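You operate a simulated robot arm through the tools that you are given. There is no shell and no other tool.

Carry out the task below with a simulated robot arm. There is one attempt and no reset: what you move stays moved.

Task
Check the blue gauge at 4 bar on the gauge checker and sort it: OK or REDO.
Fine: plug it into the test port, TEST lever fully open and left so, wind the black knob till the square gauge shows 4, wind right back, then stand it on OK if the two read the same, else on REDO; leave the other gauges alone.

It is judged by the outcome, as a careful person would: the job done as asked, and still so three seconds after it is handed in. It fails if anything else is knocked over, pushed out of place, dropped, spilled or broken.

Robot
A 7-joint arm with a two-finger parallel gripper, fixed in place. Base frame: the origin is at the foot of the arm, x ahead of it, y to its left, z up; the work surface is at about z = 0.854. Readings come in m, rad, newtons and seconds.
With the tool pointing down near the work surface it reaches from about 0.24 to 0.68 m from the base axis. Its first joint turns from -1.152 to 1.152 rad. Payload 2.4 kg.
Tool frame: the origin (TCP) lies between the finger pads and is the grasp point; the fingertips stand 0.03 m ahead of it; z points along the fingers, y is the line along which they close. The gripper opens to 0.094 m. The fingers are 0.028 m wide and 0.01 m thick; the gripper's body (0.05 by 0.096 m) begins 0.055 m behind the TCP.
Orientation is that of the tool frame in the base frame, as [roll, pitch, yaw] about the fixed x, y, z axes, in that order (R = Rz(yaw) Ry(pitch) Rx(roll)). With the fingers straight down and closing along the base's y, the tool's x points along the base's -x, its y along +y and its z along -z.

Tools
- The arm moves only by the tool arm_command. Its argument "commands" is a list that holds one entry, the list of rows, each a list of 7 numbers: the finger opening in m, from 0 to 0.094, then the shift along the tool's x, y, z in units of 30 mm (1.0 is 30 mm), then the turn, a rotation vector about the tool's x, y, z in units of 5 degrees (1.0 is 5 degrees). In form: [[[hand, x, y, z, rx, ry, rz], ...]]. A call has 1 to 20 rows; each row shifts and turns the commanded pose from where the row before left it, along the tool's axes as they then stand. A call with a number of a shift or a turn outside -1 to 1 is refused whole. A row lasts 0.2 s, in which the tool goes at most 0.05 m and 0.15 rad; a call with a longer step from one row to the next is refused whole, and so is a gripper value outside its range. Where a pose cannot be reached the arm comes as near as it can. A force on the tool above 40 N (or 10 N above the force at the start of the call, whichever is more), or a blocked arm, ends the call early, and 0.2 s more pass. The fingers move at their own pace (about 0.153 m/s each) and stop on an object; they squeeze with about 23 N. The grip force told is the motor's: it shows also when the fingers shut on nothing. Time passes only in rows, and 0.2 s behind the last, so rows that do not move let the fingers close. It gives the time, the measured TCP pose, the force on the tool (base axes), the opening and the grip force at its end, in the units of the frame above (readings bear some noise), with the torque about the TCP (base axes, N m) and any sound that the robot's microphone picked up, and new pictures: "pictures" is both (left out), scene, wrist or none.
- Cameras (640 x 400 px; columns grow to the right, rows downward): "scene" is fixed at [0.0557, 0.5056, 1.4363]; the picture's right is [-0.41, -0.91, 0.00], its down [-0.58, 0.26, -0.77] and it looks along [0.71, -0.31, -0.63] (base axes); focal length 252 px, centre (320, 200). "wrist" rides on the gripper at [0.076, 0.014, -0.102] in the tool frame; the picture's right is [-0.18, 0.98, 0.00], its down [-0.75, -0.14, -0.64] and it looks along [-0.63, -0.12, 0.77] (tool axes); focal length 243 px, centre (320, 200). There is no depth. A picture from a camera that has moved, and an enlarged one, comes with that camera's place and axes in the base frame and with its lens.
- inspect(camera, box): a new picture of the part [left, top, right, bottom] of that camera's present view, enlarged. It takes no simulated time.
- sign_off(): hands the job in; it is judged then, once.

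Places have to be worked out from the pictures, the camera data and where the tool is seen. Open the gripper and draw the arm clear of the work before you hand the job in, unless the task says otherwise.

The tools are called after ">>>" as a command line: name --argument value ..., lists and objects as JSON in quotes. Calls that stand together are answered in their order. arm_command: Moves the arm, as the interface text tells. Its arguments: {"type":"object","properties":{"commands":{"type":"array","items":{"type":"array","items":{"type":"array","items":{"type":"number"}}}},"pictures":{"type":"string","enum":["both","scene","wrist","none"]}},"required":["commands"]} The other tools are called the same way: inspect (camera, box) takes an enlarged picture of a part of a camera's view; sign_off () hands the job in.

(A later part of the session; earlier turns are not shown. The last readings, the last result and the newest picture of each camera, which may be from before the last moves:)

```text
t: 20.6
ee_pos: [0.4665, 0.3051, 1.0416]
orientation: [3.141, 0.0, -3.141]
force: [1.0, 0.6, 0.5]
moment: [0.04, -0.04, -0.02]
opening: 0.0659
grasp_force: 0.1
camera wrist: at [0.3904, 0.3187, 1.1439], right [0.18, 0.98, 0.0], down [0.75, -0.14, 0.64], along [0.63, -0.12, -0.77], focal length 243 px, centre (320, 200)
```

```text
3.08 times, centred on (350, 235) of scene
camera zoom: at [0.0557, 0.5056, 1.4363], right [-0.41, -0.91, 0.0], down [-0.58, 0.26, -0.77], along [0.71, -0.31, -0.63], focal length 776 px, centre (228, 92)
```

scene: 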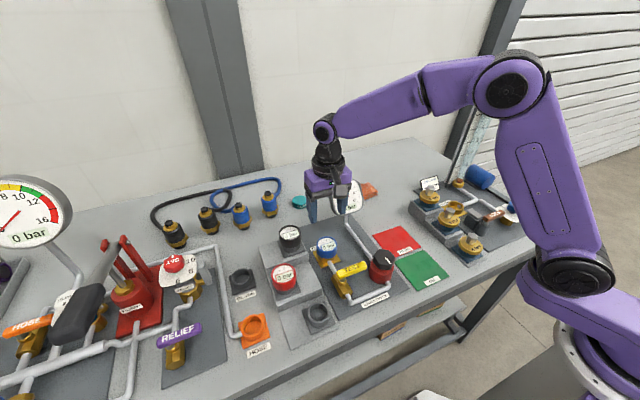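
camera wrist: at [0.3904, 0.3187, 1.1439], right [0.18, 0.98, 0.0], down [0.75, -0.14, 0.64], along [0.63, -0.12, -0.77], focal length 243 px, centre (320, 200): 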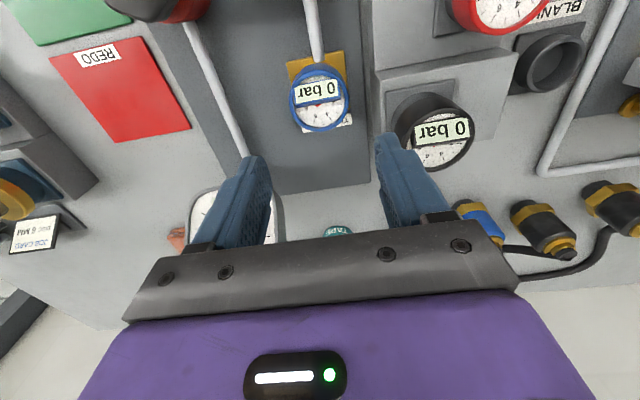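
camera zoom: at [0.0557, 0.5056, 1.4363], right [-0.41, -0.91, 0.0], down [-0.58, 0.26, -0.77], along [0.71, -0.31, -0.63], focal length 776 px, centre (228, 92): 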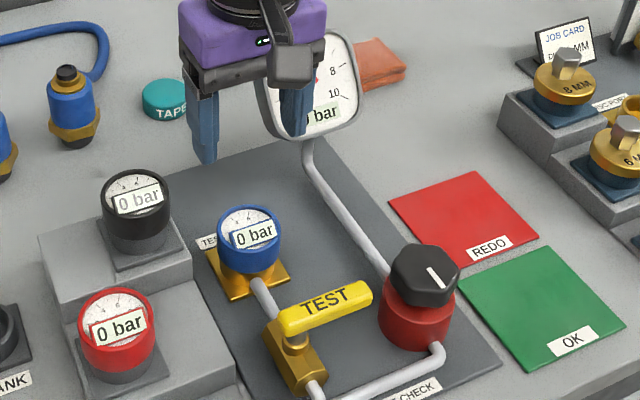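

The blue gauge sits upright in the test port reading 0 bar. Now the TEST lever: I move back over it to fix its exact position and height from close by.

>>> arm_command --commands '[[[0.066, 0.85, -0.2, 0, 0, 0, 0], [0.066, 0.85, -0.25, 0, 0, 0, 0], [0.066, 0.85, -0.25, 0, 0, 0, 0], [0.066, 0.85, -0.25, 0, 0, 0, 0], [0.066, 0.85, -0.25, 0, 0, 0, 0], [0.066, 0, 0, 0, 0, 0, 0], [0.066, 0, 0, 0, 0, 0, 0]]]' --pictures "wrist"

>>> inspect --camera "wrist" --box '[210, 60, 430, 210]'

>>> inspect --camera "scene" --box '[310, 230, 410, 310]'

```text
t: 22.2
ee_pos: [0.3388, 0.2681, 1.0386]
orientation: [3.141, 0.0, -3.141]
force: [-0.6, -0.1, -0.5]
moment: [0.01, 0.03, 0.0]
opening: 0.066
grasp_force: 0.0
camera wrist: at [0.2621, 0.2817, 1.1412], right [0.18, 0.98, 0.0], down [0.75, -0.14, 0.64], along [0.63, -0.12, -0.77], focal length 243 px, centre (320, 200)
```

wrist: 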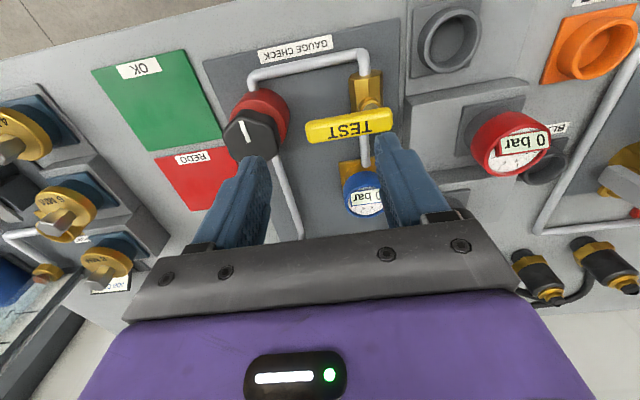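

```text
2.67 times, centred on (320, 135) of wrist
camera zoom: at [0.2621, 0.2817, 1.1412], right [0.18, 0.98, 0.0], down [0.75, -0.14, 0.64], along [0.63, -0.12, -0.77], focal length 647 px, centre (320, 373)
```

zoom: 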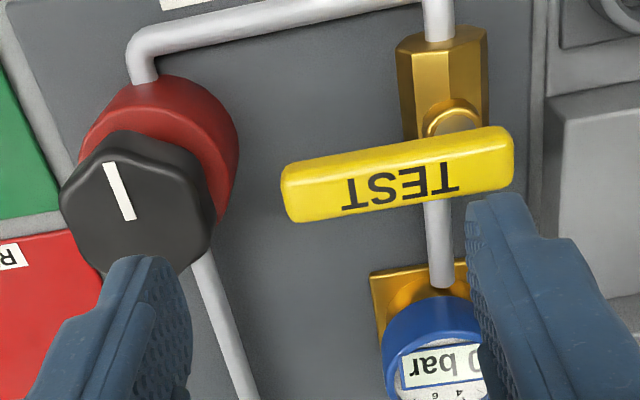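

```text
5.00 times, centred on (360, 270) of scene
camera zoom: at [0.0557, 0.5056, 1.4363], right [-0.41, -0.91, 0.0], down [-0.58, 0.26, -0.77], along [0.71, -0.31, -0.63], focal length 1262 px, centre (120, -150)
```

zoom: 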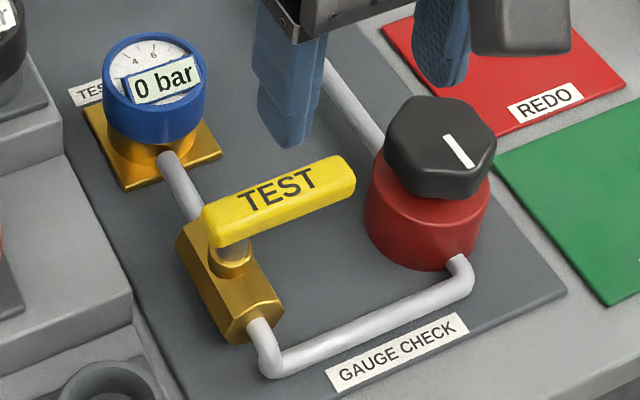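

The lever spans y 0.252–0.330 at x≈0.354, top at about z 0.929, pivot near (0.3545, 0.314). I centre over its outer half and turn the hand −90° about the tool axis so the fingers can close across it.

>>> arm_command --commands '[[[0.066, -0.5, 0.03, 0, 0, 0, -1], [0.066, 0, 0, 0, 0, 0, -1], [0.066, 0, 0, 0, 0, 0, -1], [0.066, 0, 0, 0, 0, 0, -1], [0.066, 0, 0, 0, 0, 0, -1], [0.066, 0, 0, 0, 0, 0, -1], [0.066, 0, 0, 0, 0, 0, -1], [0.066, 0, 0, 0, 0, 0, -1], [0.066, 0, 0, 0, 0, 0, -1], [0.066, 0, 0, 0, 0, 0, -1], [0.066, 0, 0, 0, 0, 0, -1], [0.066, 0, 0, 0, 0, 0, -1], [0.066, 0, 0, 0, 0, 0, -1], [0.066, 0, 0, 0, 0, 0, -1], [0.066, 0, 0, 0, 0, 0, -1], [0.066, 0, 0, 0, 0, 0, -1], [0.066, 0, 0, 0, 0, 0, -1], [0.066, 0, 0, 0, 0, 0, -1], [0.066, 0, 0, 0, 0, 0, 0], [0.066, 0, 0, 0, 0, 0, 0]]]' --pictures "both"

>>> inspect --camera "wrist" --box '[210, 60, 430, 210]'

```text
t: 26.4
ee_pos: [0.3529, 0.2703, 1.0412]
orientation: [-3.14, 0.001, -1.571]
force: [0.5, -1.2, 1.1]
moment: [-0.02, -0.01, 0.0]
opening: 0.0659
grasp_force: 0.1
camera wrist: at [0.3389, 0.1929, 1.1433], right [-0.98, 0.18, 0.0], down [0.14, 0.75, 0.64], along [0.12, 0.63, -0.77], focal length 243 px, centre (320, 200)
```

scene: 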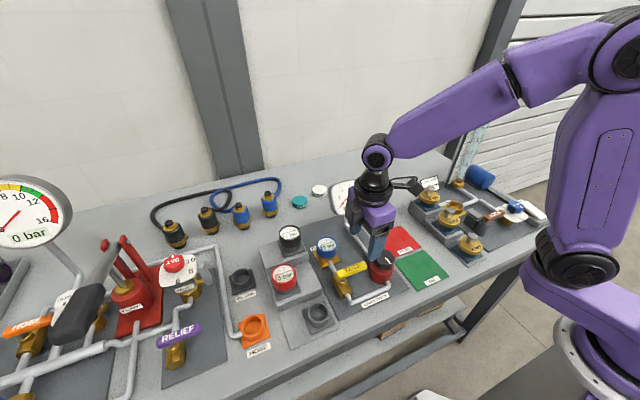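
wrist: 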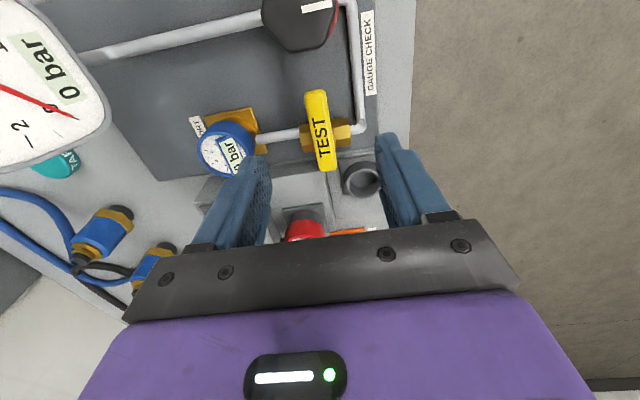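

```text
2.67 times, centred on (320, 135) of wrist
camera zoom: at [0.3389, 0.1929, 1.1433], right [-0.98, 0.18, 0.0], down [0.14, 0.75, 0.64], along [0.12, 0.63, -0.77], focal length 647 px, centre (320, 373)
```

zoom: 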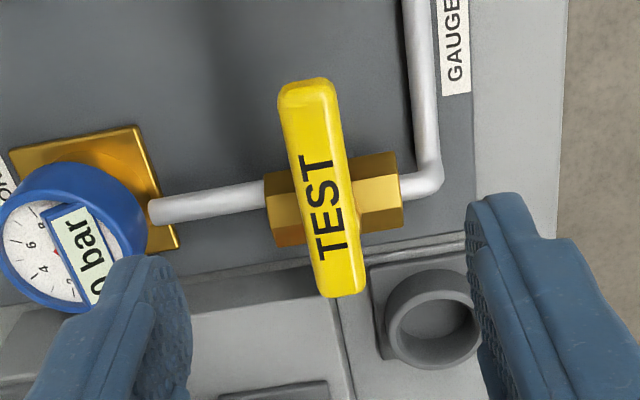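

The lever's centreline comes out at x≈0.355 and the fingers straddle it with the right heading. I lower until the fingertips are a bit below the lever's underside, then close across it.

>>> arm_command --commands '[[[0.06, 0, -0.06, 0.8, 0, 0, 0], [0.06, 0, 0, 0.8, 0, 0, 0], [0.06, 0, 0, 0.8, 0, 0, 0], [0.06, 0, 0, 0.6, 0, 0, 0], [0.06, 0, 0, 0.3, 0, 0, 0], [0.06, 0, 0, 0, 0, 0, 0]]]' --pictures "both"

>>> inspect --camera "wrist" --box '[210, 60, 430, 210]'

>>> inspect --camera "scene" --box '[310, 210, 410, 310]'

```text
t: 27.8
ee_pos: [0.3542, 0.2681, 0.9402]
orientation: [-3.141, 0.0, -1.572]
force: [0.0, 0.3, 0.3]
moment: [0.02, 0.0, -0.03]
opening: 0.06
grasp_force: 0.1
camera wrist: at [0.34, 0.1921, 1.043], right [-0.98, 0.18, 0.0], down [0.14, 0.75, 0.64], along [0.12, 0.63, -0.77], focal length 243 px, centre (320, 200)
```

scene: 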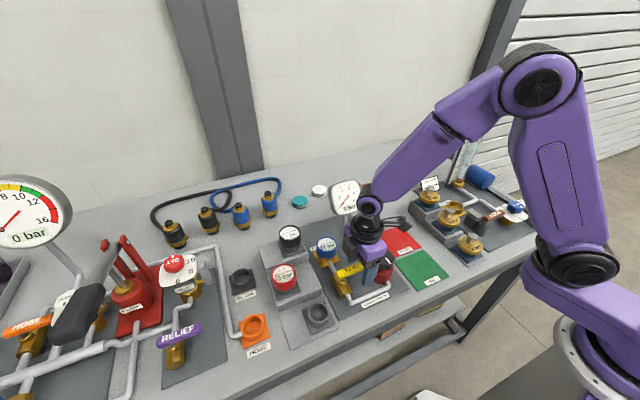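
wrist: 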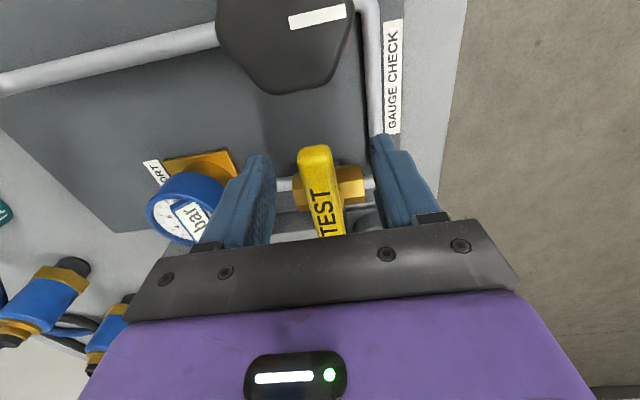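

```text
2.67 times, centred on (320, 135) of wrist
camera zoom: at [0.34, 0.1921, 1.043], right [-0.98, 0.18, 0.0], down [0.14, 0.75, 0.64], along [0.12, 0.63, -0.77], focal length 647 px, centre (320, 373)
```

zoom: 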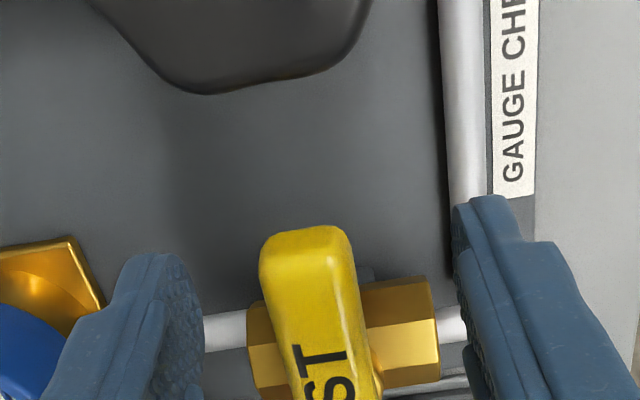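

```text
4.00 times, centred on (360, 260) of scene
camera zoom: at [0.0557, 0.5056, 1.4363], right [-0.41, -0.91, 0.0], down [-0.58, 0.26, -0.77], along [0.71, -0.31, -0.63], focal length 1009 px, centre (160, -40)
```

zoom: 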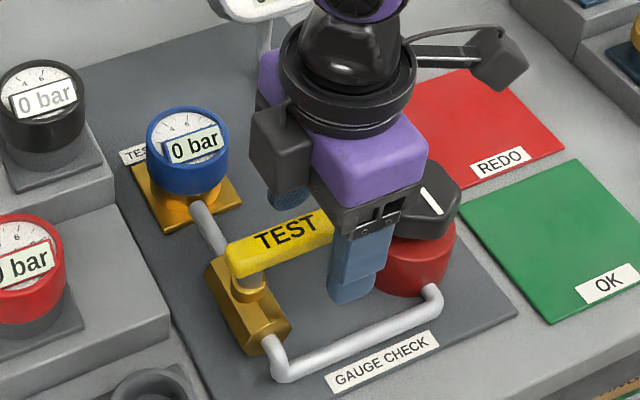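

The fingers straddle the lever's outer half with tips just below it. I close on it.

>>> arm_command --commands '[[[0.03, 0, 0, 0, 0, 0, 0], [0.01, 0, 0, 0, 0, 0, 0], [0.01, 0, 0, 0, 0, 0, 0]]]' --pictures "wrist"

```text
t: 28.6
ee_pos: [0.3547, 0.2691, 0.9419]
orientation: [-3.14, 0.002, -1.571]
force: [0.3, -5.1, 33.5]
moment: [-0.95, 0.46, -0.01]
opening: 0.0186
grasp_force: 44.5
camera wrist: at [0.3404, 0.192, 1.0443], right [-0.98, 0.18, 0.0], down [0.14, 0.75, 0.64], along [0.12, 0.63, -0.77], focal length 243 px, centre (320, 200)
```

wrist: 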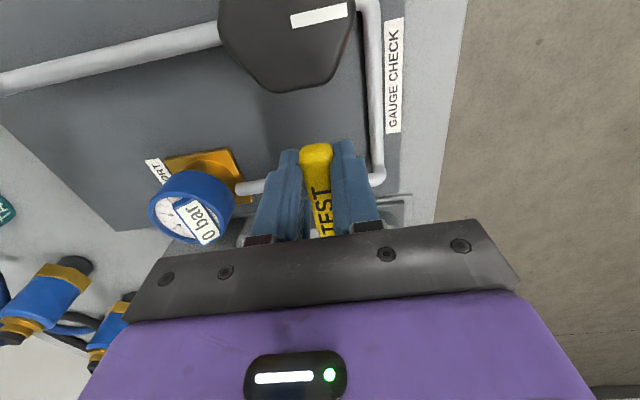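

The grip shows 33 N upward: the tips seem to wedge on the lever's upper rounded edge, so they are too high. I reopen, drop about 8 mm and close again.

>>> arm_command --commands '[[[0.04, 0, 0, 0, 0, 0, 0], [0.04, 0, 0, 0, 0, 0, 0], [0.04, 0, 0, 0.15, 0, 0, 0], [0.04, 0, 0, 0.13, 0, 0, 0], [0.04, 0, 0, 0, 0, 0, 0]]]' --pictures "none"

>>> arm_command --commands '[[[0.025, 0, 0, 0, 0, 0, 0], [0.01, 0, 0, 0, 0, 0, 0], [0.01, 0, 0, 0, 0, 0, 0]]]' --pictures "wrist"

```text
t: 29.8
ee_pos: [0.3546, 0.2682, 0.932]
orientation: [3.141, 0.001, -1.57]
force: [-0.3, -0.1, 0.2]
moment: [0.05, 0.04, 0.01]
opening: 0.0398
grasp_force: 0.0
```

```text
t: 30.6
ee_pos: [0.3544, 0.2691, 0.9319]
orientation: [3.141, 0.0, -1.57]
force: [4.1, 1.1, -2.8]
moment: [-0.13, 0.01, -0.2]
opening: 0.0233
grasp_force: 45.2
camera wrist: at [0.3405, 0.1923, 1.035], right [-0.98, 0.18, 0.0], down [0.14, 0.75, 0.64], along [0.12, 0.63, -0.77], focal length 243 px, centre (320, 200)
```

wrist: 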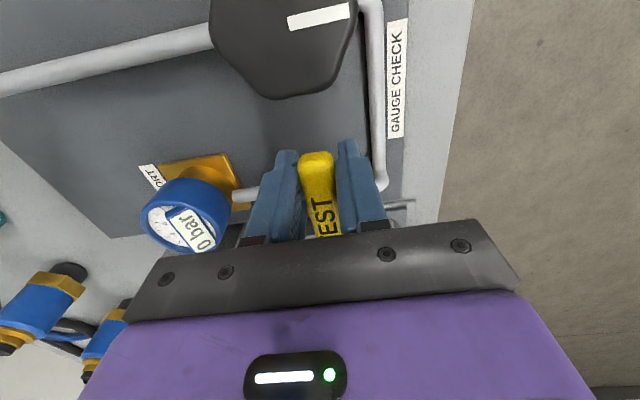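

Now the fingers hold the lever squarely (23 mm wide). I try a small 5° swing of its tip toward −x (clockwise from above) about the pivot and read the resistance.

>>> arm_command --commands '[[[0.01, -0.003, 0.065, 0, 0, 0, 0.5], [0.01, -0.003, 0.065, 0, 0, 0, 0.5], [0.01, 0, 0, 0, 0, 0, 0]]]' --pictures "none"

```text
t: 31.4
ee_pos: [0.3498, 0.2683, 0.9327]
orientation: [3.14, -0.002, -1.661]
force: [4.4, 0.4, -26.4]
moment: [0.96, -0.16, -0.23]
opening: 0.0234
grasp_force: 44.8
```

It yields with hardly any side force toward −x. I look to see that the lever itself has turned.

>>> inspect --camera "wrist" --box '[210, 60, 430, 240]'

>>> inspect --camera "scene" --box '[310, 210, 410, 310]'

```text
2.22 times, centred on (320, 150) of wrist
camera zoom: at [0.3301, 0.1942, 1.0352], right [-0.96, 0.27, 0.0], down [0.21, 0.74, 0.64], along [0.17, 0.62, -0.77], focal length 539 px, centre (320, 311)
```

zoom: 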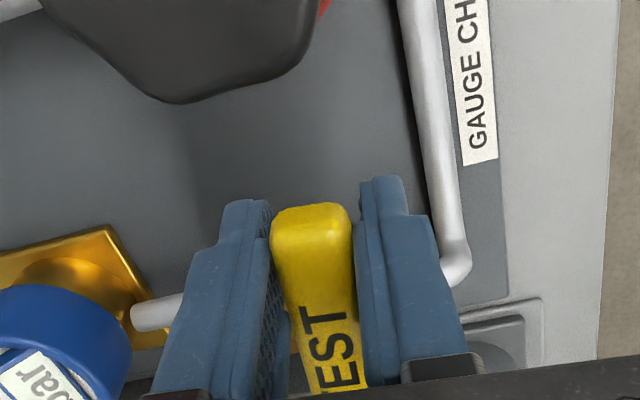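

```text
4.00 times, centred on (360, 260) of scene
camera zoom: at [0.0562, 0.5058, 1.4362], right [-0.41, -0.91, 0.0], down [-0.58, 0.26, -0.77], along [0.71, -0.31, -0.63], focal length 1009 px, centre (160, -40)
```

zoom: 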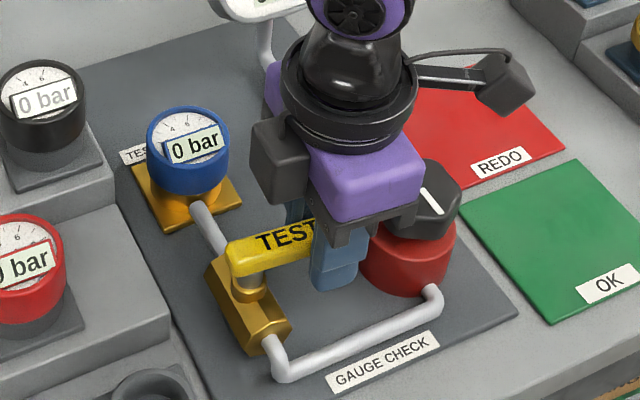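

The lever seems to follow, but clamping it adds needless vertical force. I loosen the fingers into a loose cage around the lever (27 mm) and carry on swinging it toward −x in small steps.

>>> arm_command --commands '[[[0.027, 0, 0, 0, 0, 0, 0], [0.027, -0.003, 0.065, 0, 0, 0, 0.5], [0.027, -0.003, 0.065, 0, 0, 0, 0.5], [0.027, -0.006, 0.13, 0, 0, 0, 1], [0.027, -0.006, 0.13, 0, 0, 0, 1], [0.027, 0, 0, 0, 0, 0, 0]]]' --pictures "wrist"

>>> inspect --camera "scene" --box '[310, 210, 410, 310]'

```text
t: 32.8
ee_pos: [0.3381, 0.2719, 0.9337]
orientation: [-3.14, -0.001, -1.921]
force: [-0.5, -0.5, -0.3]
moment: [-0.01, 0.03, 0.01]
opening: 0.027
grasp_force: 0.1
camera wrist: at [0.2997, 0.2051, 1.0363], right [-0.86, 0.51, 0.0], down [0.39, 0.66, 0.64], along [0.33, 0.55, -0.77], focal length 243 px, centre (320, 200)
```

wrist: 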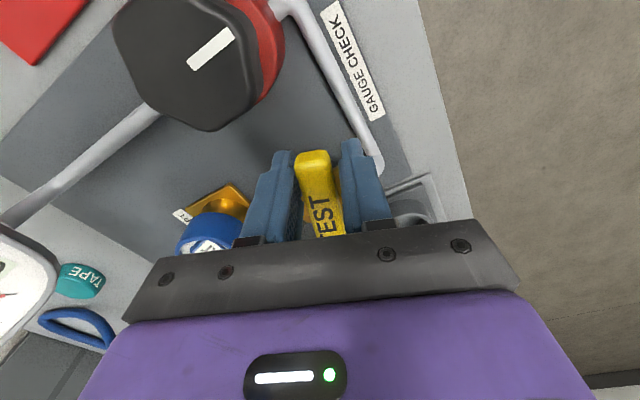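

```text
4.00 times, centred on (360, 260) of scene
camera zoom: at [0.0557, 0.5056, 1.4363], right [-0.41, -0.91, 0.0], down [-0.58, 0.26, -0.77], along [0.71, -0.31, -0.63], focal length 1009 px, centre (160, -40)
```

zoom: 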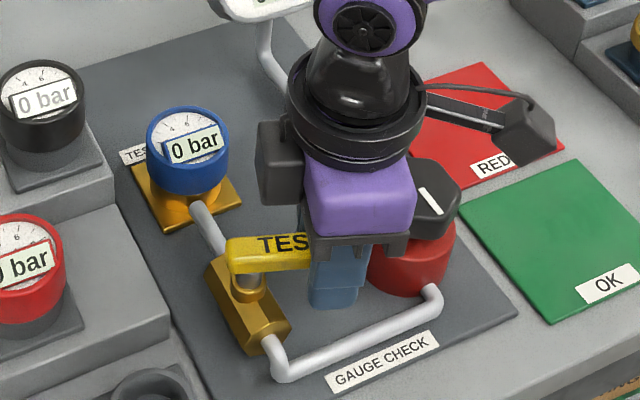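

The lever is following with negligible force, now about 20° round. I continue the arc in two stages, checking in between.

>>> arm_command --commands '[[[0.027, -0.006, 0.13, 0, 0, 0, 1], [0.027, -0.006, 0.13, 0, 0, 0, 1], [0.027, -0.006, 0.13, 0, 0, 0, 1], [0.027, -0.006, 0.13, 0, 0, 0, 1], [0.027, -0.006, 0.13, 0, 0, 0, 1], [0.027, -0.006, 0.13, 0, 0, 0, 1], [0.027, -0.006, 0.13, 0, 0, 0, 1], [0.027, -0.006, 0.13, 0, 0, 0, 1], [0.027, 0, 0, 0, 0, 0, 0]]]' --pictures "wrist"

>>> inspect --camera "scene" --box '[310, 210, 410, 310]'

```text
t: 34.8
ee_pos: [0.3164, 0.2917, 0.9343]
orientation: [-3.14, 0.0, -2.619]
force: [-0.4, 0.5, 0.1]
moment: [0.03, 0.03, 0.0]
opening: 0.0271
grasp_force: 0.0
camera wrist: at [0.2431, 0.2651, 1.0362], right [-0.33, 0.94, 0.0], down [0.72, 0.25, 0.64], along [0.61, 0.21, -0.77], focal length 243 px, centre (320, 200)
```

wrist: 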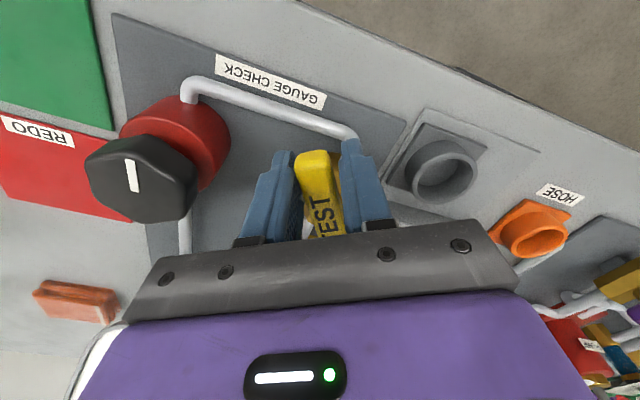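

```text
4.00 times, centred on (360, 260) of scene
camera zoom: at [0.0557, 0.5056, 1.4364], right [-0.41, -0.91, 0.0], down [-0.58, 0.26, -0.77], along [0.71, -0.31, -0.63], focal length 1009 px, centre (160, -40)
```

zoom: 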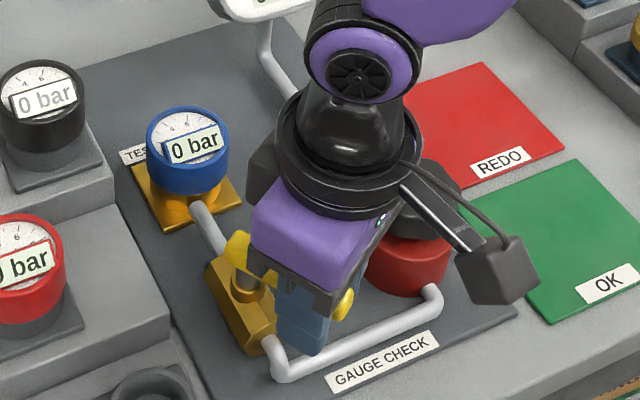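

About 60° done and still free. I continue the last 30°.

>>> arm_command --commands '[[[0.027, -0.006, 0.13, 0, 0, 0, 1], [0.027, -0.006, 0.13, 0, 0, 0, 1], [0.027, -0.006, 0.13, 0, 0, 0, 1], [0.027, -0.006, 0.13, 0, 0, 0, 1], [0.027, -0.006, 0.13, 0, 0, 0, 1], [0.027, -0.006, 0.13, 0, 0, 0, 1], [0.027, 0, 0, 0, 0, 0, 0]]]' --pictures "wrist"

>>> inspect --camera "scene" --box '[310, 210, 410, 310]'

>>> inspect --camera "wrist" --box '[210, 60, 430, 240]'

```text
t: 36.4
ee_pos: [0.3104, 0.3152, 0.934]
orientation: [3.142, -0.001, 3.139]
force: [0.6, 0.7, 0.2]
moment: [0.0, 0.03, 0.03]
opening: 0.0271
grasp_force: 0.1
camera wrist: at [0.2342, 0.3295, 1.036], right [0.19, 0.98, 0.0], down [0.75, -0.14, 0.64], along [0.63, -0.12, -0.77], focal length 243 px, centre (320, 200)
```

wrist: 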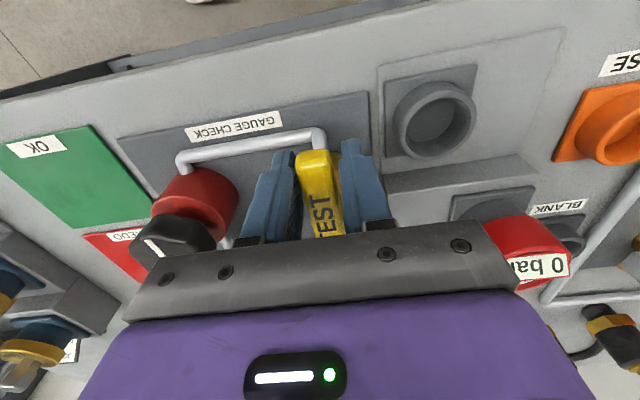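

```text
4.00 times, centred on (360, 260) of scene
camera zoom: at [0.0557, 0.5056, 1.4363], right [-0.41, -0.91, 0.0], down [-0.58, 0.26, -0.77], along [0.71, -0.31, -0.63], focal length 1009 px, centre (160, -40)
```

zoom: 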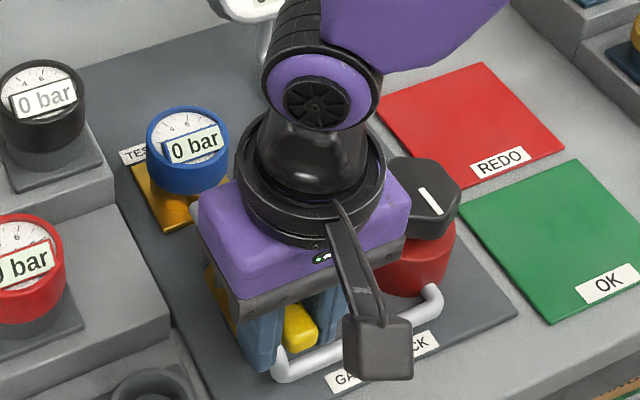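

```text
2.22 times, centred on (320, 150) of wrist
camera zoom: at [0.2342, 0.3295, 1.036], right [0.19, 0.98, 0.0], down [0.75, -0.14, 0.64], along [0.63, -0.12, -0.77], focal length 539 px, centre (320, 311)
```

zoom: 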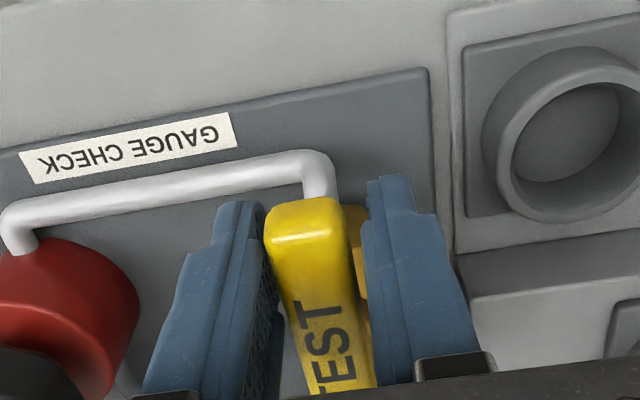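

The lever is nearly in line with the pipe but trails by the cage's play. I push on a few millimetres toward +y to feel for the open stop.

>>> arm_command --commands '[[[0.027, 0, 0.06, 0, 0, 0, 0.4], [0.027, 0, 0.06, 0, 0, 0, 0.4], [0.027, 0, 0, 0, 0, 0, 0]]]' --pictures "none"

>>> inspect --camera "wrist" --box '[210, 60, 430, 240]'

```text
t: 37.2
ee_pos: [0.31, 0.3178, 0.9343]
orientation: [-3.139, -0.001, 3.071]
force: [3.0, -5.6, -0.9]
moment: [0.02, 0.04, 0.09]
opening: 0.0304
grasp_force: 2.8
```

```text
2.22 times, centred on (320, 150) of wrist
camera zoom: at [0.2354, 0.337, 1.036], right [0.25, 0.97, 0.0], down [0.74, -0.19, 0.64], along [0.62, -0.16, -0.77], focal length 539 px, centre (320, 311)
```

zoom: 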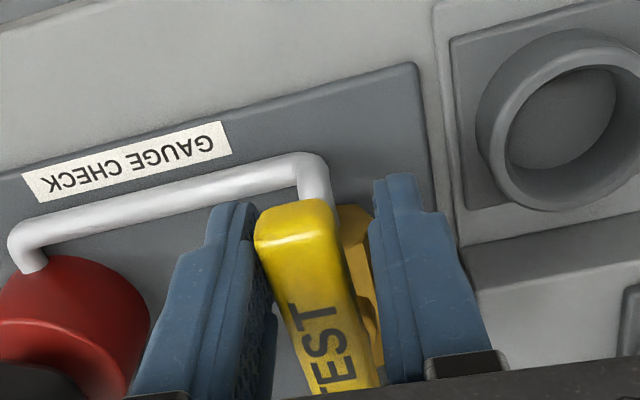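

There is now −5.6 N of resistance and the finger is pushed back, so the stop seems reached. I press a little more to confirm it no longer moves.

>>> arm_command --commands '[[[0.027, 0, 0.1, 0, 0, 0, 0], [0.027, 0, 0.07, 0, 0, 0, 0], [0.027, 0, 0, 0, 0, 0, 0]]]' --pictures "none"

>>> inspect --camera "wrist" --box '[210, 60, 430, 240]'

```text
t: 38.0
ee_pos: [0.3113, 0.3225, 0.9328]
orientation: [-3.137, -0.003, 3.07]
force: [1.1, -20.3, 6.8]
moment: [-0.08, 0.3, 0.28]
opening: 0.038
grasp_force: 9.6
```

```text
2.22 times, centred on (320, 150) of wrist
camera zoom: at [0.2355, 0.3416, 1.0354], right [0.25, 0.97, 0.0], down [0.74, -0.19, 0.64], along [0.62, -0.16, -0.77], focal length 539 px, centre (320, 311)
```

zoom: 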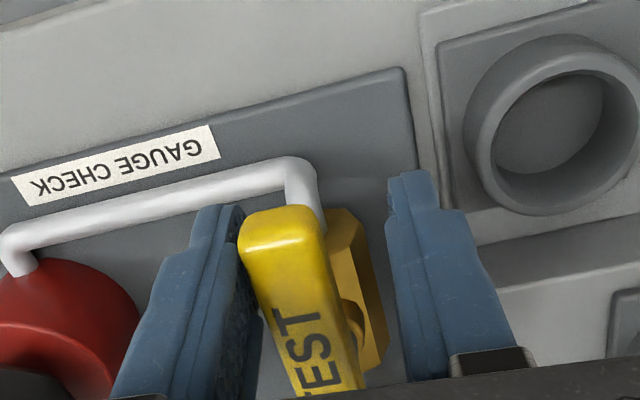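

The force climbs to 20 N while the lever stays put: it is at its open stop. I back off to centre, open, and lift clear.

>>> arm_command --commands '[[[0.03, 0, -0.13, 0, 0, 0, 0], [0.04, 0, -0.1, 0, 0, 0, 0], [0.045, 0, 0, 0, 0, 0, 0], [0.045, 0, 0, -0.6, 0, 0, -0.4], [0.045, 0, 0, -0.9, 0, 0, -0.4], [0.045, 0, 0, -0.9, 0, 0, 0], [0.045, 0, 0, -0.9, 0, 0, 0], [0.045, 0, 0, 0, 0, 0, 0]]]' --pictures "both"

>>> inspect --camera "wrist" --box '[200, 0, 460, 180]'

>>> inspect --camera "scene" --box '[290, 180, 430, 310]'

```text
t: 39.8
ee_pos: [0.3097, 0.3163, 1.0322]
orientation: [-3.141, -0.001, 3.14]
force: [-0.4, 0.7, -0.6]
moment: [0.02, -0.05, 0.03]
opening: 0.045
grasp_force: 0.0
camera wrist: at [0.2339, 0.3297, 1.1351], right [0.18, 0.98, 0.0], down [0.75, -0.14, 0.64], along [0.63, -0.12, -0.77], focal length 243 px, centre (320, 200)
```

scene: 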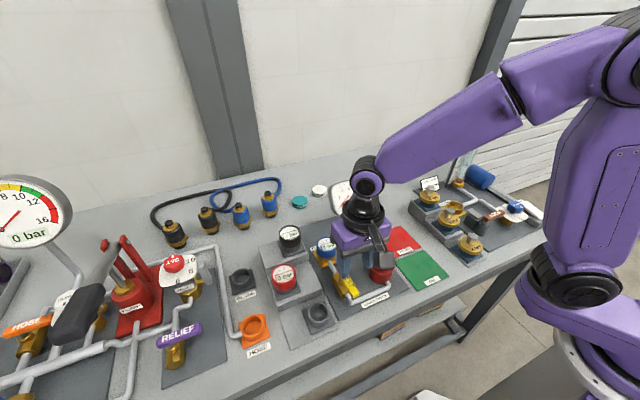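
wrist: 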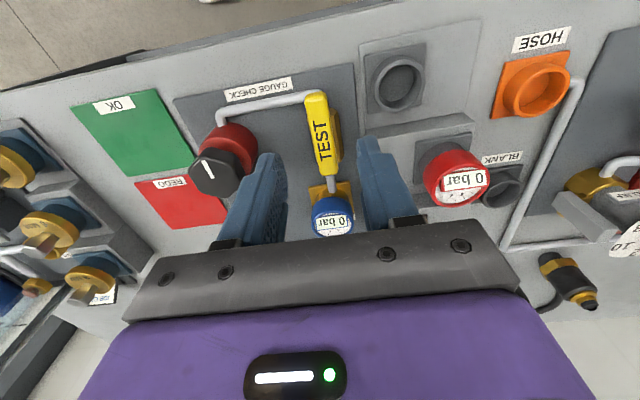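

```text
2.22 times, centred on (330, 90) of wrist
camera zoom: at [0.2339, 0.3297, 1.1351], right [0.18, 0.98, 0.0], down [0.75, -0.14, 0.64], along [0.63, -0.12, -0.77], focal length 539 px, centre (298, 444)
```

zoom: 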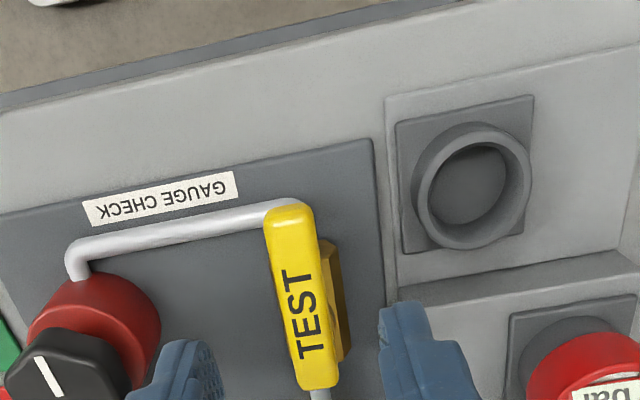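

```text
3.08 times, centred on (360, 245) of scene
camera zoom: at [0.0557, 0.5056, 1.4363], right [-0.41, -0.91, 0.0], down [-0.58, 0.26, -0.77], along [0.71, -0.31, -0.63], focal length 776 px, centre (197, 62)
```

zoom: 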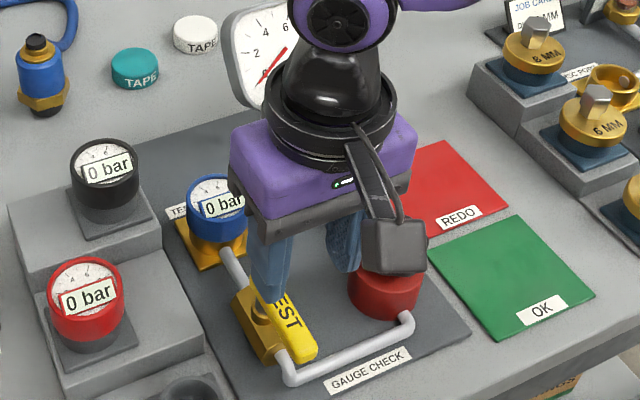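

The lever now lies in line with the pipe, tip toward −x, at its stop. Next I move over the knob, near (0.36, 0.19), to see its shape and angle.

>>> arm_command --commands '[[[0.06, -0.2, -0.84, 0, 0, 0, 0], [0.08, -0.2, -0.84, 0, 0, 0, 0], [0.085, -0.2, -0.84, 0, 0, 0, 0], [0.085, -0.2, -0.84, 0, 0, 0, 0], [0.085, -0.2, -0.84, 0, 0, 0, 0], [0.085, 0, 0, 0, 0, 0, 0], [0.085, 0, 0, 0, 0, 0, 0]]]' --pictures "both"

>>> inspect --camera "wrist" --box '[220, 50, 440, 220]'

>>> inspect --camera "scene" --box '[290, 170, 430, 300]'

```text
t: 41.4
ee_pos: [0.3407, 0.1894, 1.0339]
orientation: [-3.142, 0.0, 3.141]
force: [-0.8, -0.6, -0.4]
moment: [0.03, -0.01, 0.0]
opening: 0.085
grasp_force: 0.1
camera wrist: at [0.2642, 0.2029, 1.1354], right [0.18, 0.98, 0.0], down [0.75, -0.14, 0.64], along [0.63, -0.12, -0.77], focal length 243 px, centre (320, 200)
```

scene: 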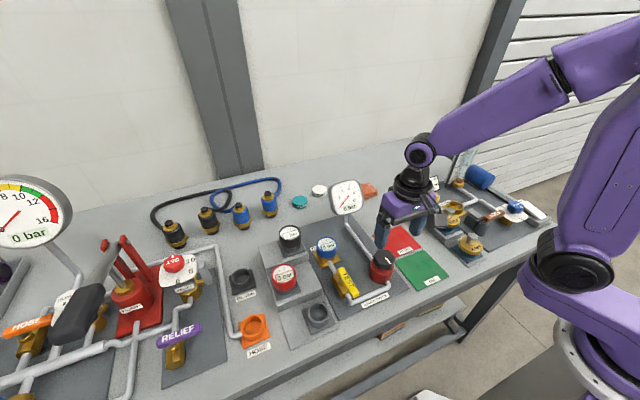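
wrist: 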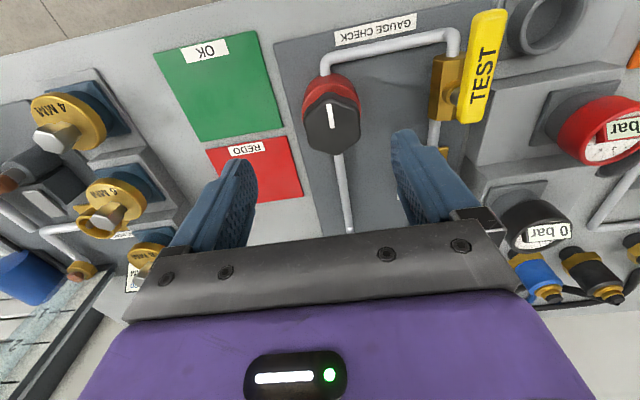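

```text
2.35 times, centred on (330, 135) of wrist
camera zoom: at [0.2642, 0.2029, 1.1354], right [0.18, 0.98, 0.0], down [0.75, -0.14, 0.64], along [0.63, -0.12, -0.77], focal length 571 px, centre (296, 353)
```

zoom: 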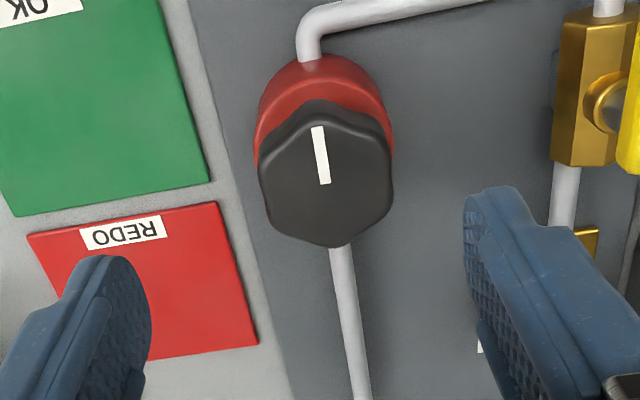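

```text
3.08 times, centred on (360, 235) of scene
camera zoom: at [0.0557, 0.5056, 1.4363], right [-0.41, -0.91, 0.0], down [-0.58, 0.26, -0.77], along [0.71, -0.31, -0.63], focal length 776 px, centre (197, 92)
```

zoom: 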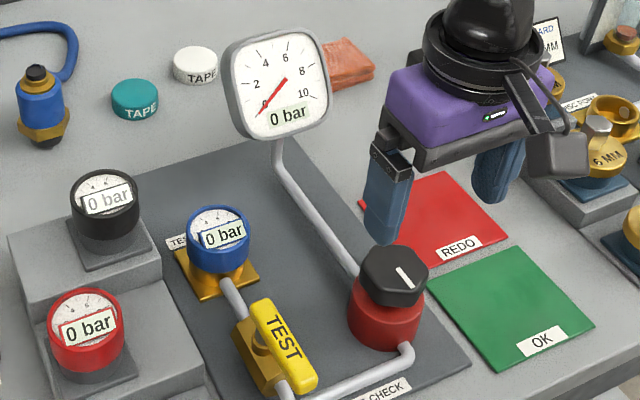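

Everything is clearly visible: the knob's flats face ±y with its mark toward −x, and its top centre is about (0.352, 0.199, 0.925). I lower to just above the knob with fingers wide, to judge how much of the black part can be gripped above the red base.

>>> arm_command --commands '[[[0.085, -0.38, 0.32, 0, 0, 0, 0], [0.085, 0, 0, 0.8, 0, 0, 0], [0.085, 0, 0, 0.8, 0, 0, 0], [0.085, 0, 0, 0.6, 0, 0, 0], [0.085, 0, 0, 0, 0, 0, 0], [0.085, 0, 0, 0, 0, 0, 0]]]' --pictures "none"

>>> inspect --camera "wrist" --box '[220, 50, 440, 220]'

>>> inspect --camera "scene" --box '[320, 180, 440, 300]'

```text
t: 42.8
ee_pos: [0.351, 0.2008, 0.9669]
orientation: [3.139, 0.0, 3.141]
force: [0.6, -0.2, 0.2]
moment: [0.02, -0.01, -0.01]
opening: 0.0848
grasp_force: 0.1
```

```text
2.35 times, centred on (330, 135) of wrist
camera zoom: at [0.2743, 0.2135, 1.0694], right [0.18, 0.98, 0.0], down [0.75, -0.14, 0.64], along [0.63, -0.12, -0.77], focal length 571 px, centre (296, 353)
```

zoom: 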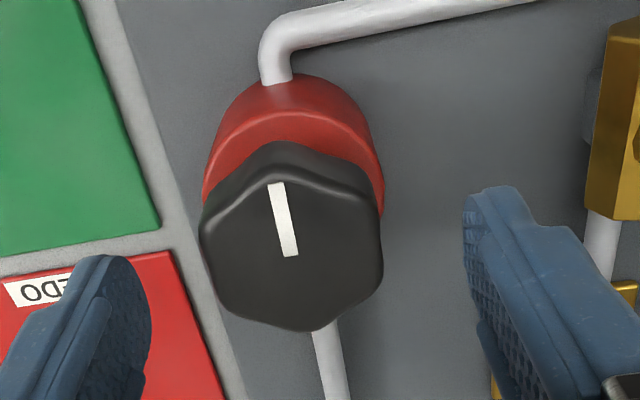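

```text
3.33 times, centred on (380, 240) of scene
camera zoom: at [0.0557, 0.5056, 1.4363], right [-0.41, -0.91, 0.0], down [-0.58, 0.26, -0.77], along [0.71, -0.31, -0.63], focal length 841 px, centre (120, 67)
```

zoom: 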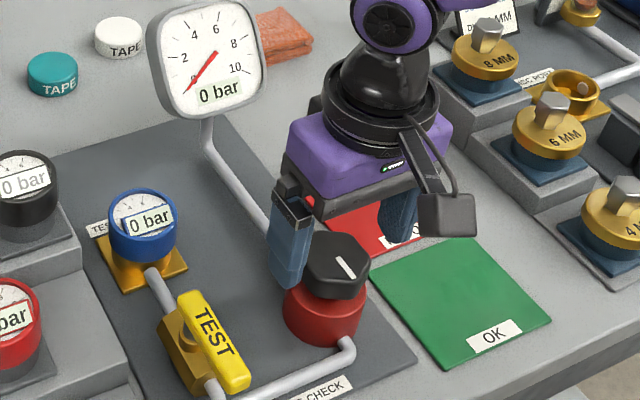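

>>> inspect --camera "wrist" --box '[285, 70, 375, 200]'

>>> inspect --camera "scene" --box '[350, 235, 400, 285]'

```text
3.08 times, centred on (330, 135) of wrist
camera zoom: at [0.2743, 0.2135, 1.0694], right [0.18, 0.98, 0.0], down [0.75, -0.14, 0.64], along [0.63, -0.12, -0.77], focal length 746 px, centre (289, 400)
```

zoom: 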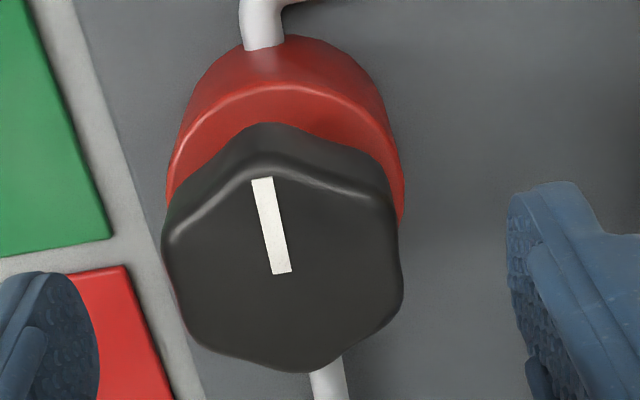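

```text
8.00 times, centred on (375, 260) of scene
camera zoom: at [0.0557, 0.5056, 1.4363], right [-0.41, -0.91, 0.0], down [-0.58, 0.26, -0.77], along [0.71, -0.31, -0.63], focal length 2019 px, centre (-120, -280)
```

zoom: 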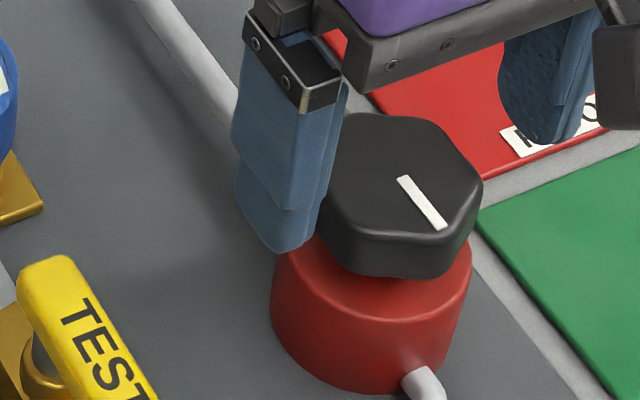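

The knob's white mark ends at its centre, which gives about (0.355, 0.197); the black part spans roughly z 0.905–0.926 above the wider red base. I align, lower so the fingertips stop at about z 0.908, and close on the flats.

>>> arm_command --commands '[[[0.085, -0.13, -0.12, 0, 0, 0, 0], [0.085, 0, 0, 0.5, 0, 0, 0], [0.085, 0, 0, 0.45, 0, 0, 0], [0.085, 0, 0, 0, 0, 0, 0]]]' --pictures "none"

>>> inspect --camera "wrist" --box '[220, 70, 440, 240]'

>>> inspect --camera "scene" --box '[350, 225, 410, 285]'

```text
t: 43.8
ee_pos: [0.3535, 0.1958, 0.9385]
orientation: [3.141, -0.001, -3.141]
force: [-0.1, 0.0, -0.8]
moment: [-0.02, 0.03, 0.03]
opening: 0.0848
grasp_force: 0.0
```

```text
2.35 times, centred on (330, 155) of wrist
camera zoom: at [0.2786, 0.2098, 1.041], right [0.18, 0.98, 0.0], down [0.75, -0.14, 0.64], along [0.63, -0.12, -0.77], focal length 571 px, centre (296, 306)
```

zoom: 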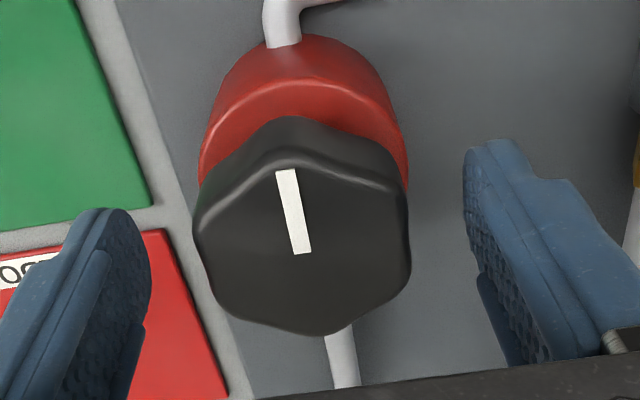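

```text
6.67 times, centred on (380, 255) of scene
camera zoom: at [0.0557, 0.5056, 1.4363], right [-0.41, -0.91, 0.0], down [-0.58, 0.26, -0.77], along [0.71, -0.31, -0.63], focal length 1682 px, centre (-80, -167)
```

zoom: 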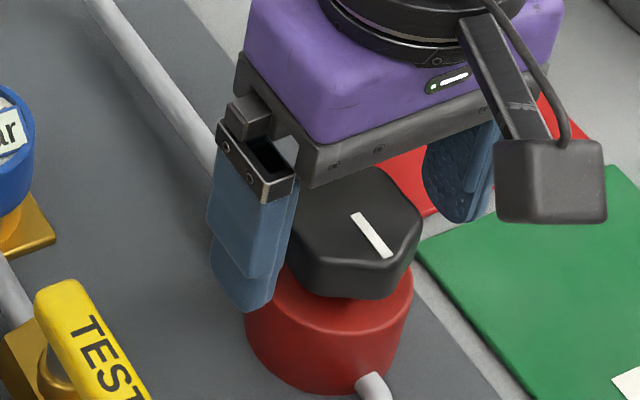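

The knob centre is within 1.5 mm of the tool axis. I close on its flats.

>>> arm_command --commands '[[[0.06, -0.03, 0.04, 0, 0, 0, 0], [0.04, 0, 0, 0, 0, 0, 0], [0.04, 0, 0, 0, 0, 0, 0], [0.04, 0, 0, 0, 0, 0, 0]]]' --pictures "none"

>>> inspect --camera "wrist" --box '[220, 70, 440, 240]'

>>> inspect --camera "scene" --box '[300, 170, 420, 300]'

```text
t: 44.8
ee_pos: [0.3565, 0.1991, 0.9382]
orientation: [-3.141, 0.001, 3.14]
force: [-1.9, 6.4, -5.8]
moment: [0.25, -0.24, 0.07]
opening: 0.0513
grasp_force: 45.2
```

```text
2.35 times, centred on (330, 155) of wrist
camera zoom: at [0.2801, 0.2116, 1.0408], right [0.18, 0.98, 0.0], down [0.75, -0.14, 0.64], along [0.63, -0.12, -0.77], focal length 571 px, centre (296, 306)
```

zoom: 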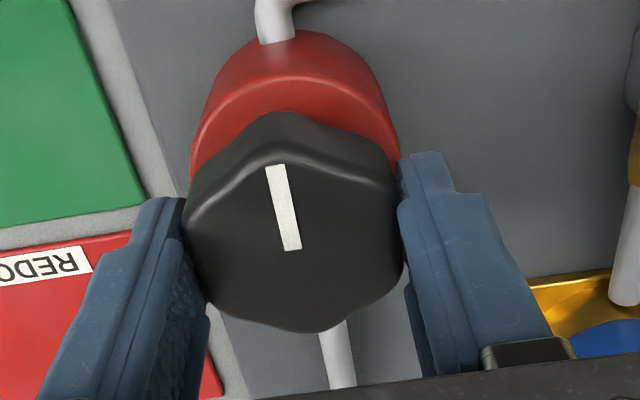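

```text
3.08 times, centred on (360, 235) of scene
camera zoom: at [0.0557, 0.5058, 1.4363], right [-0.41, -0.91, 0.0], down [-0.58, 0.26, -0.77], along [0.71, -0.31, -0.63], focal length 776 px, centre (197, 92)
```

zoom: 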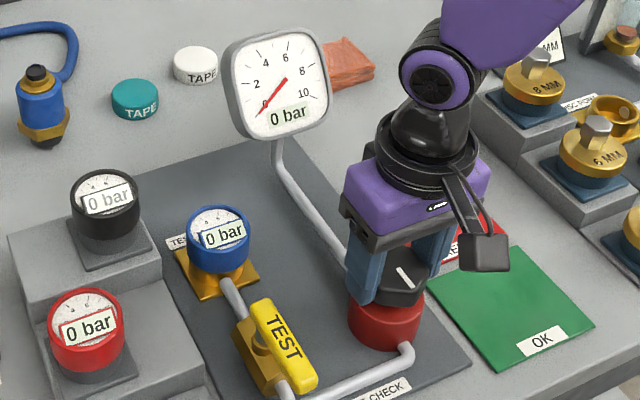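

The knob is held on its flats (51 mm). I turn clockwise seen from above (+ about the tool axis) by 15° and check the gauges.

>>> arm_command --commands '[[[0.04, 0, 0, 0, 0, 0, 1], [0.04, 0, 0, 0, 0, 0, 1], [0.04, 0, 0, 0, 0, 0, 1], [0.04, 0, 0, 0, 0, 0, 0]]]' --pictures "none"

>>> inspect --camera "scene" --box '[300, 170, 420, 300]'

>>> inspect --camera "wrist" --box '[220, 70, 440, 240]'

```text
t: 45.8
ee_pos: [0.3566, 0.1975, 0.9377]
orientation: [3.141, 0.001, 2.878]
force: [0.0, -1.0, 9.9]
moment: [-0.09, -0.08, 0.99]
opening: 0.0513
grasp_force: 45.0
```

```text
3.08 times, centred on (360, 235) of scene
camera zoom: at [0.0556, 0.5055, 1.4364], right [-0.41, -0.91, 0.0], down [-0.58, 0.26, -0.77], along [0.71, -0.31, -0.63], focal length 776 px, centre (197, 92)
```

zoom: 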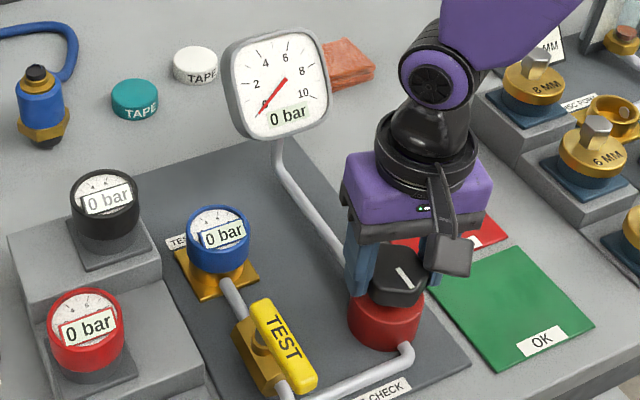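

```text
2.35 times, centred on (330, 155) of wrist
camera zoom: at [0.2867, 0.2305, 1.0405], right [0.43, 0.9, 0.0], down [0.69, -0.33, 0.64], along [0.58, -0.28, -0.77], focal length 571 px, centre (296, 306)
```

zoom: 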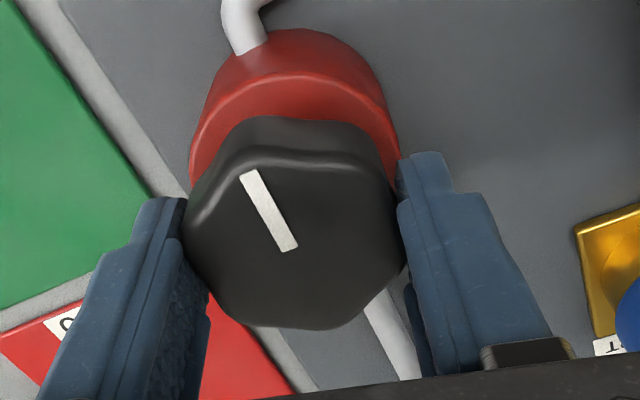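

The hand slipped 15° around the knob, the knob did not turn, and 1 N·m resisted: clockwise is its end stop, it seems. I turn back to realign with the flats and then try counter-clockwise.

>>> arm_command --commands '[[[0.04, 0, 0, 0, 0, 0, -1], [0.04, 0, 0, 0, 0, 0, -1], [0.04, 0, 0, 0, 0, 0, -1], [0.04, 0, 0, 0, 0, 0, 0]]]' --pictures "none"

>>> inspect --camera "wrist" --box '[220, 70, 440, 240]'

```text
t: 46.8
ee_pos: [0.3556, 0.1988, 0.9382]
orientation: [-3.14, -0.001, -3.141]
force: [-3.4, 2.9, 8.2]
moment: [0.34, -0.5, -0.01]
opening: 0.0511
grasp_force: 45.0
```

```text
2.35 times, centred on (330, 155) of wrist
camera zoom: at [0.2805, 0.2116, 1.0405], right [0.18, 0.98, 0.0], down [0.75, -0.14, 0.64], along [0.63, -0.12, -0.77], focal length 571 px, centre (296, 306)
```

zoom: 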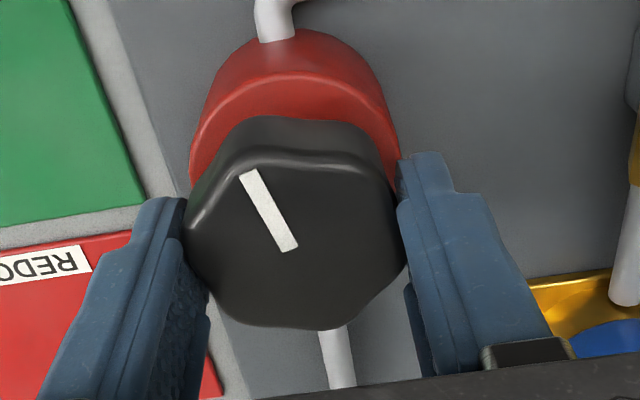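

Turning back carried the knob with the hand: it moved 15° counter-clockwise easily. I check what the gauges say now.

>>> inspect --camera "scene" --box '[310, 170, 400, 270]'

```text
4.00 times, centred on (355, 220) of scene
camera zoom: at [0.0555, 0.5056, 1.4364], right [-0.41, -0.91, 0.0], down [-0.58, 0.26, -0.77], along [0.71, -0.31, -0.63], focal length 1009 px, centre (180, 120)
```

zoom: 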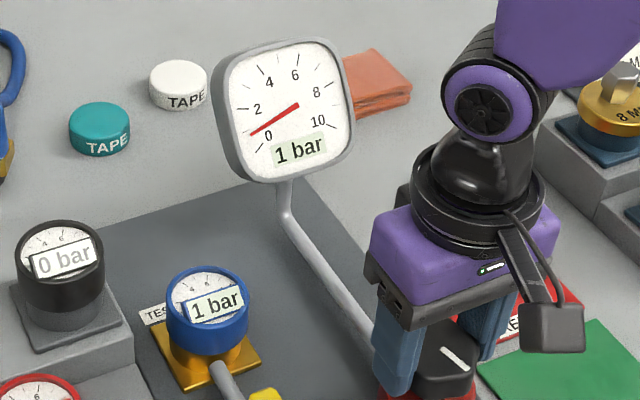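

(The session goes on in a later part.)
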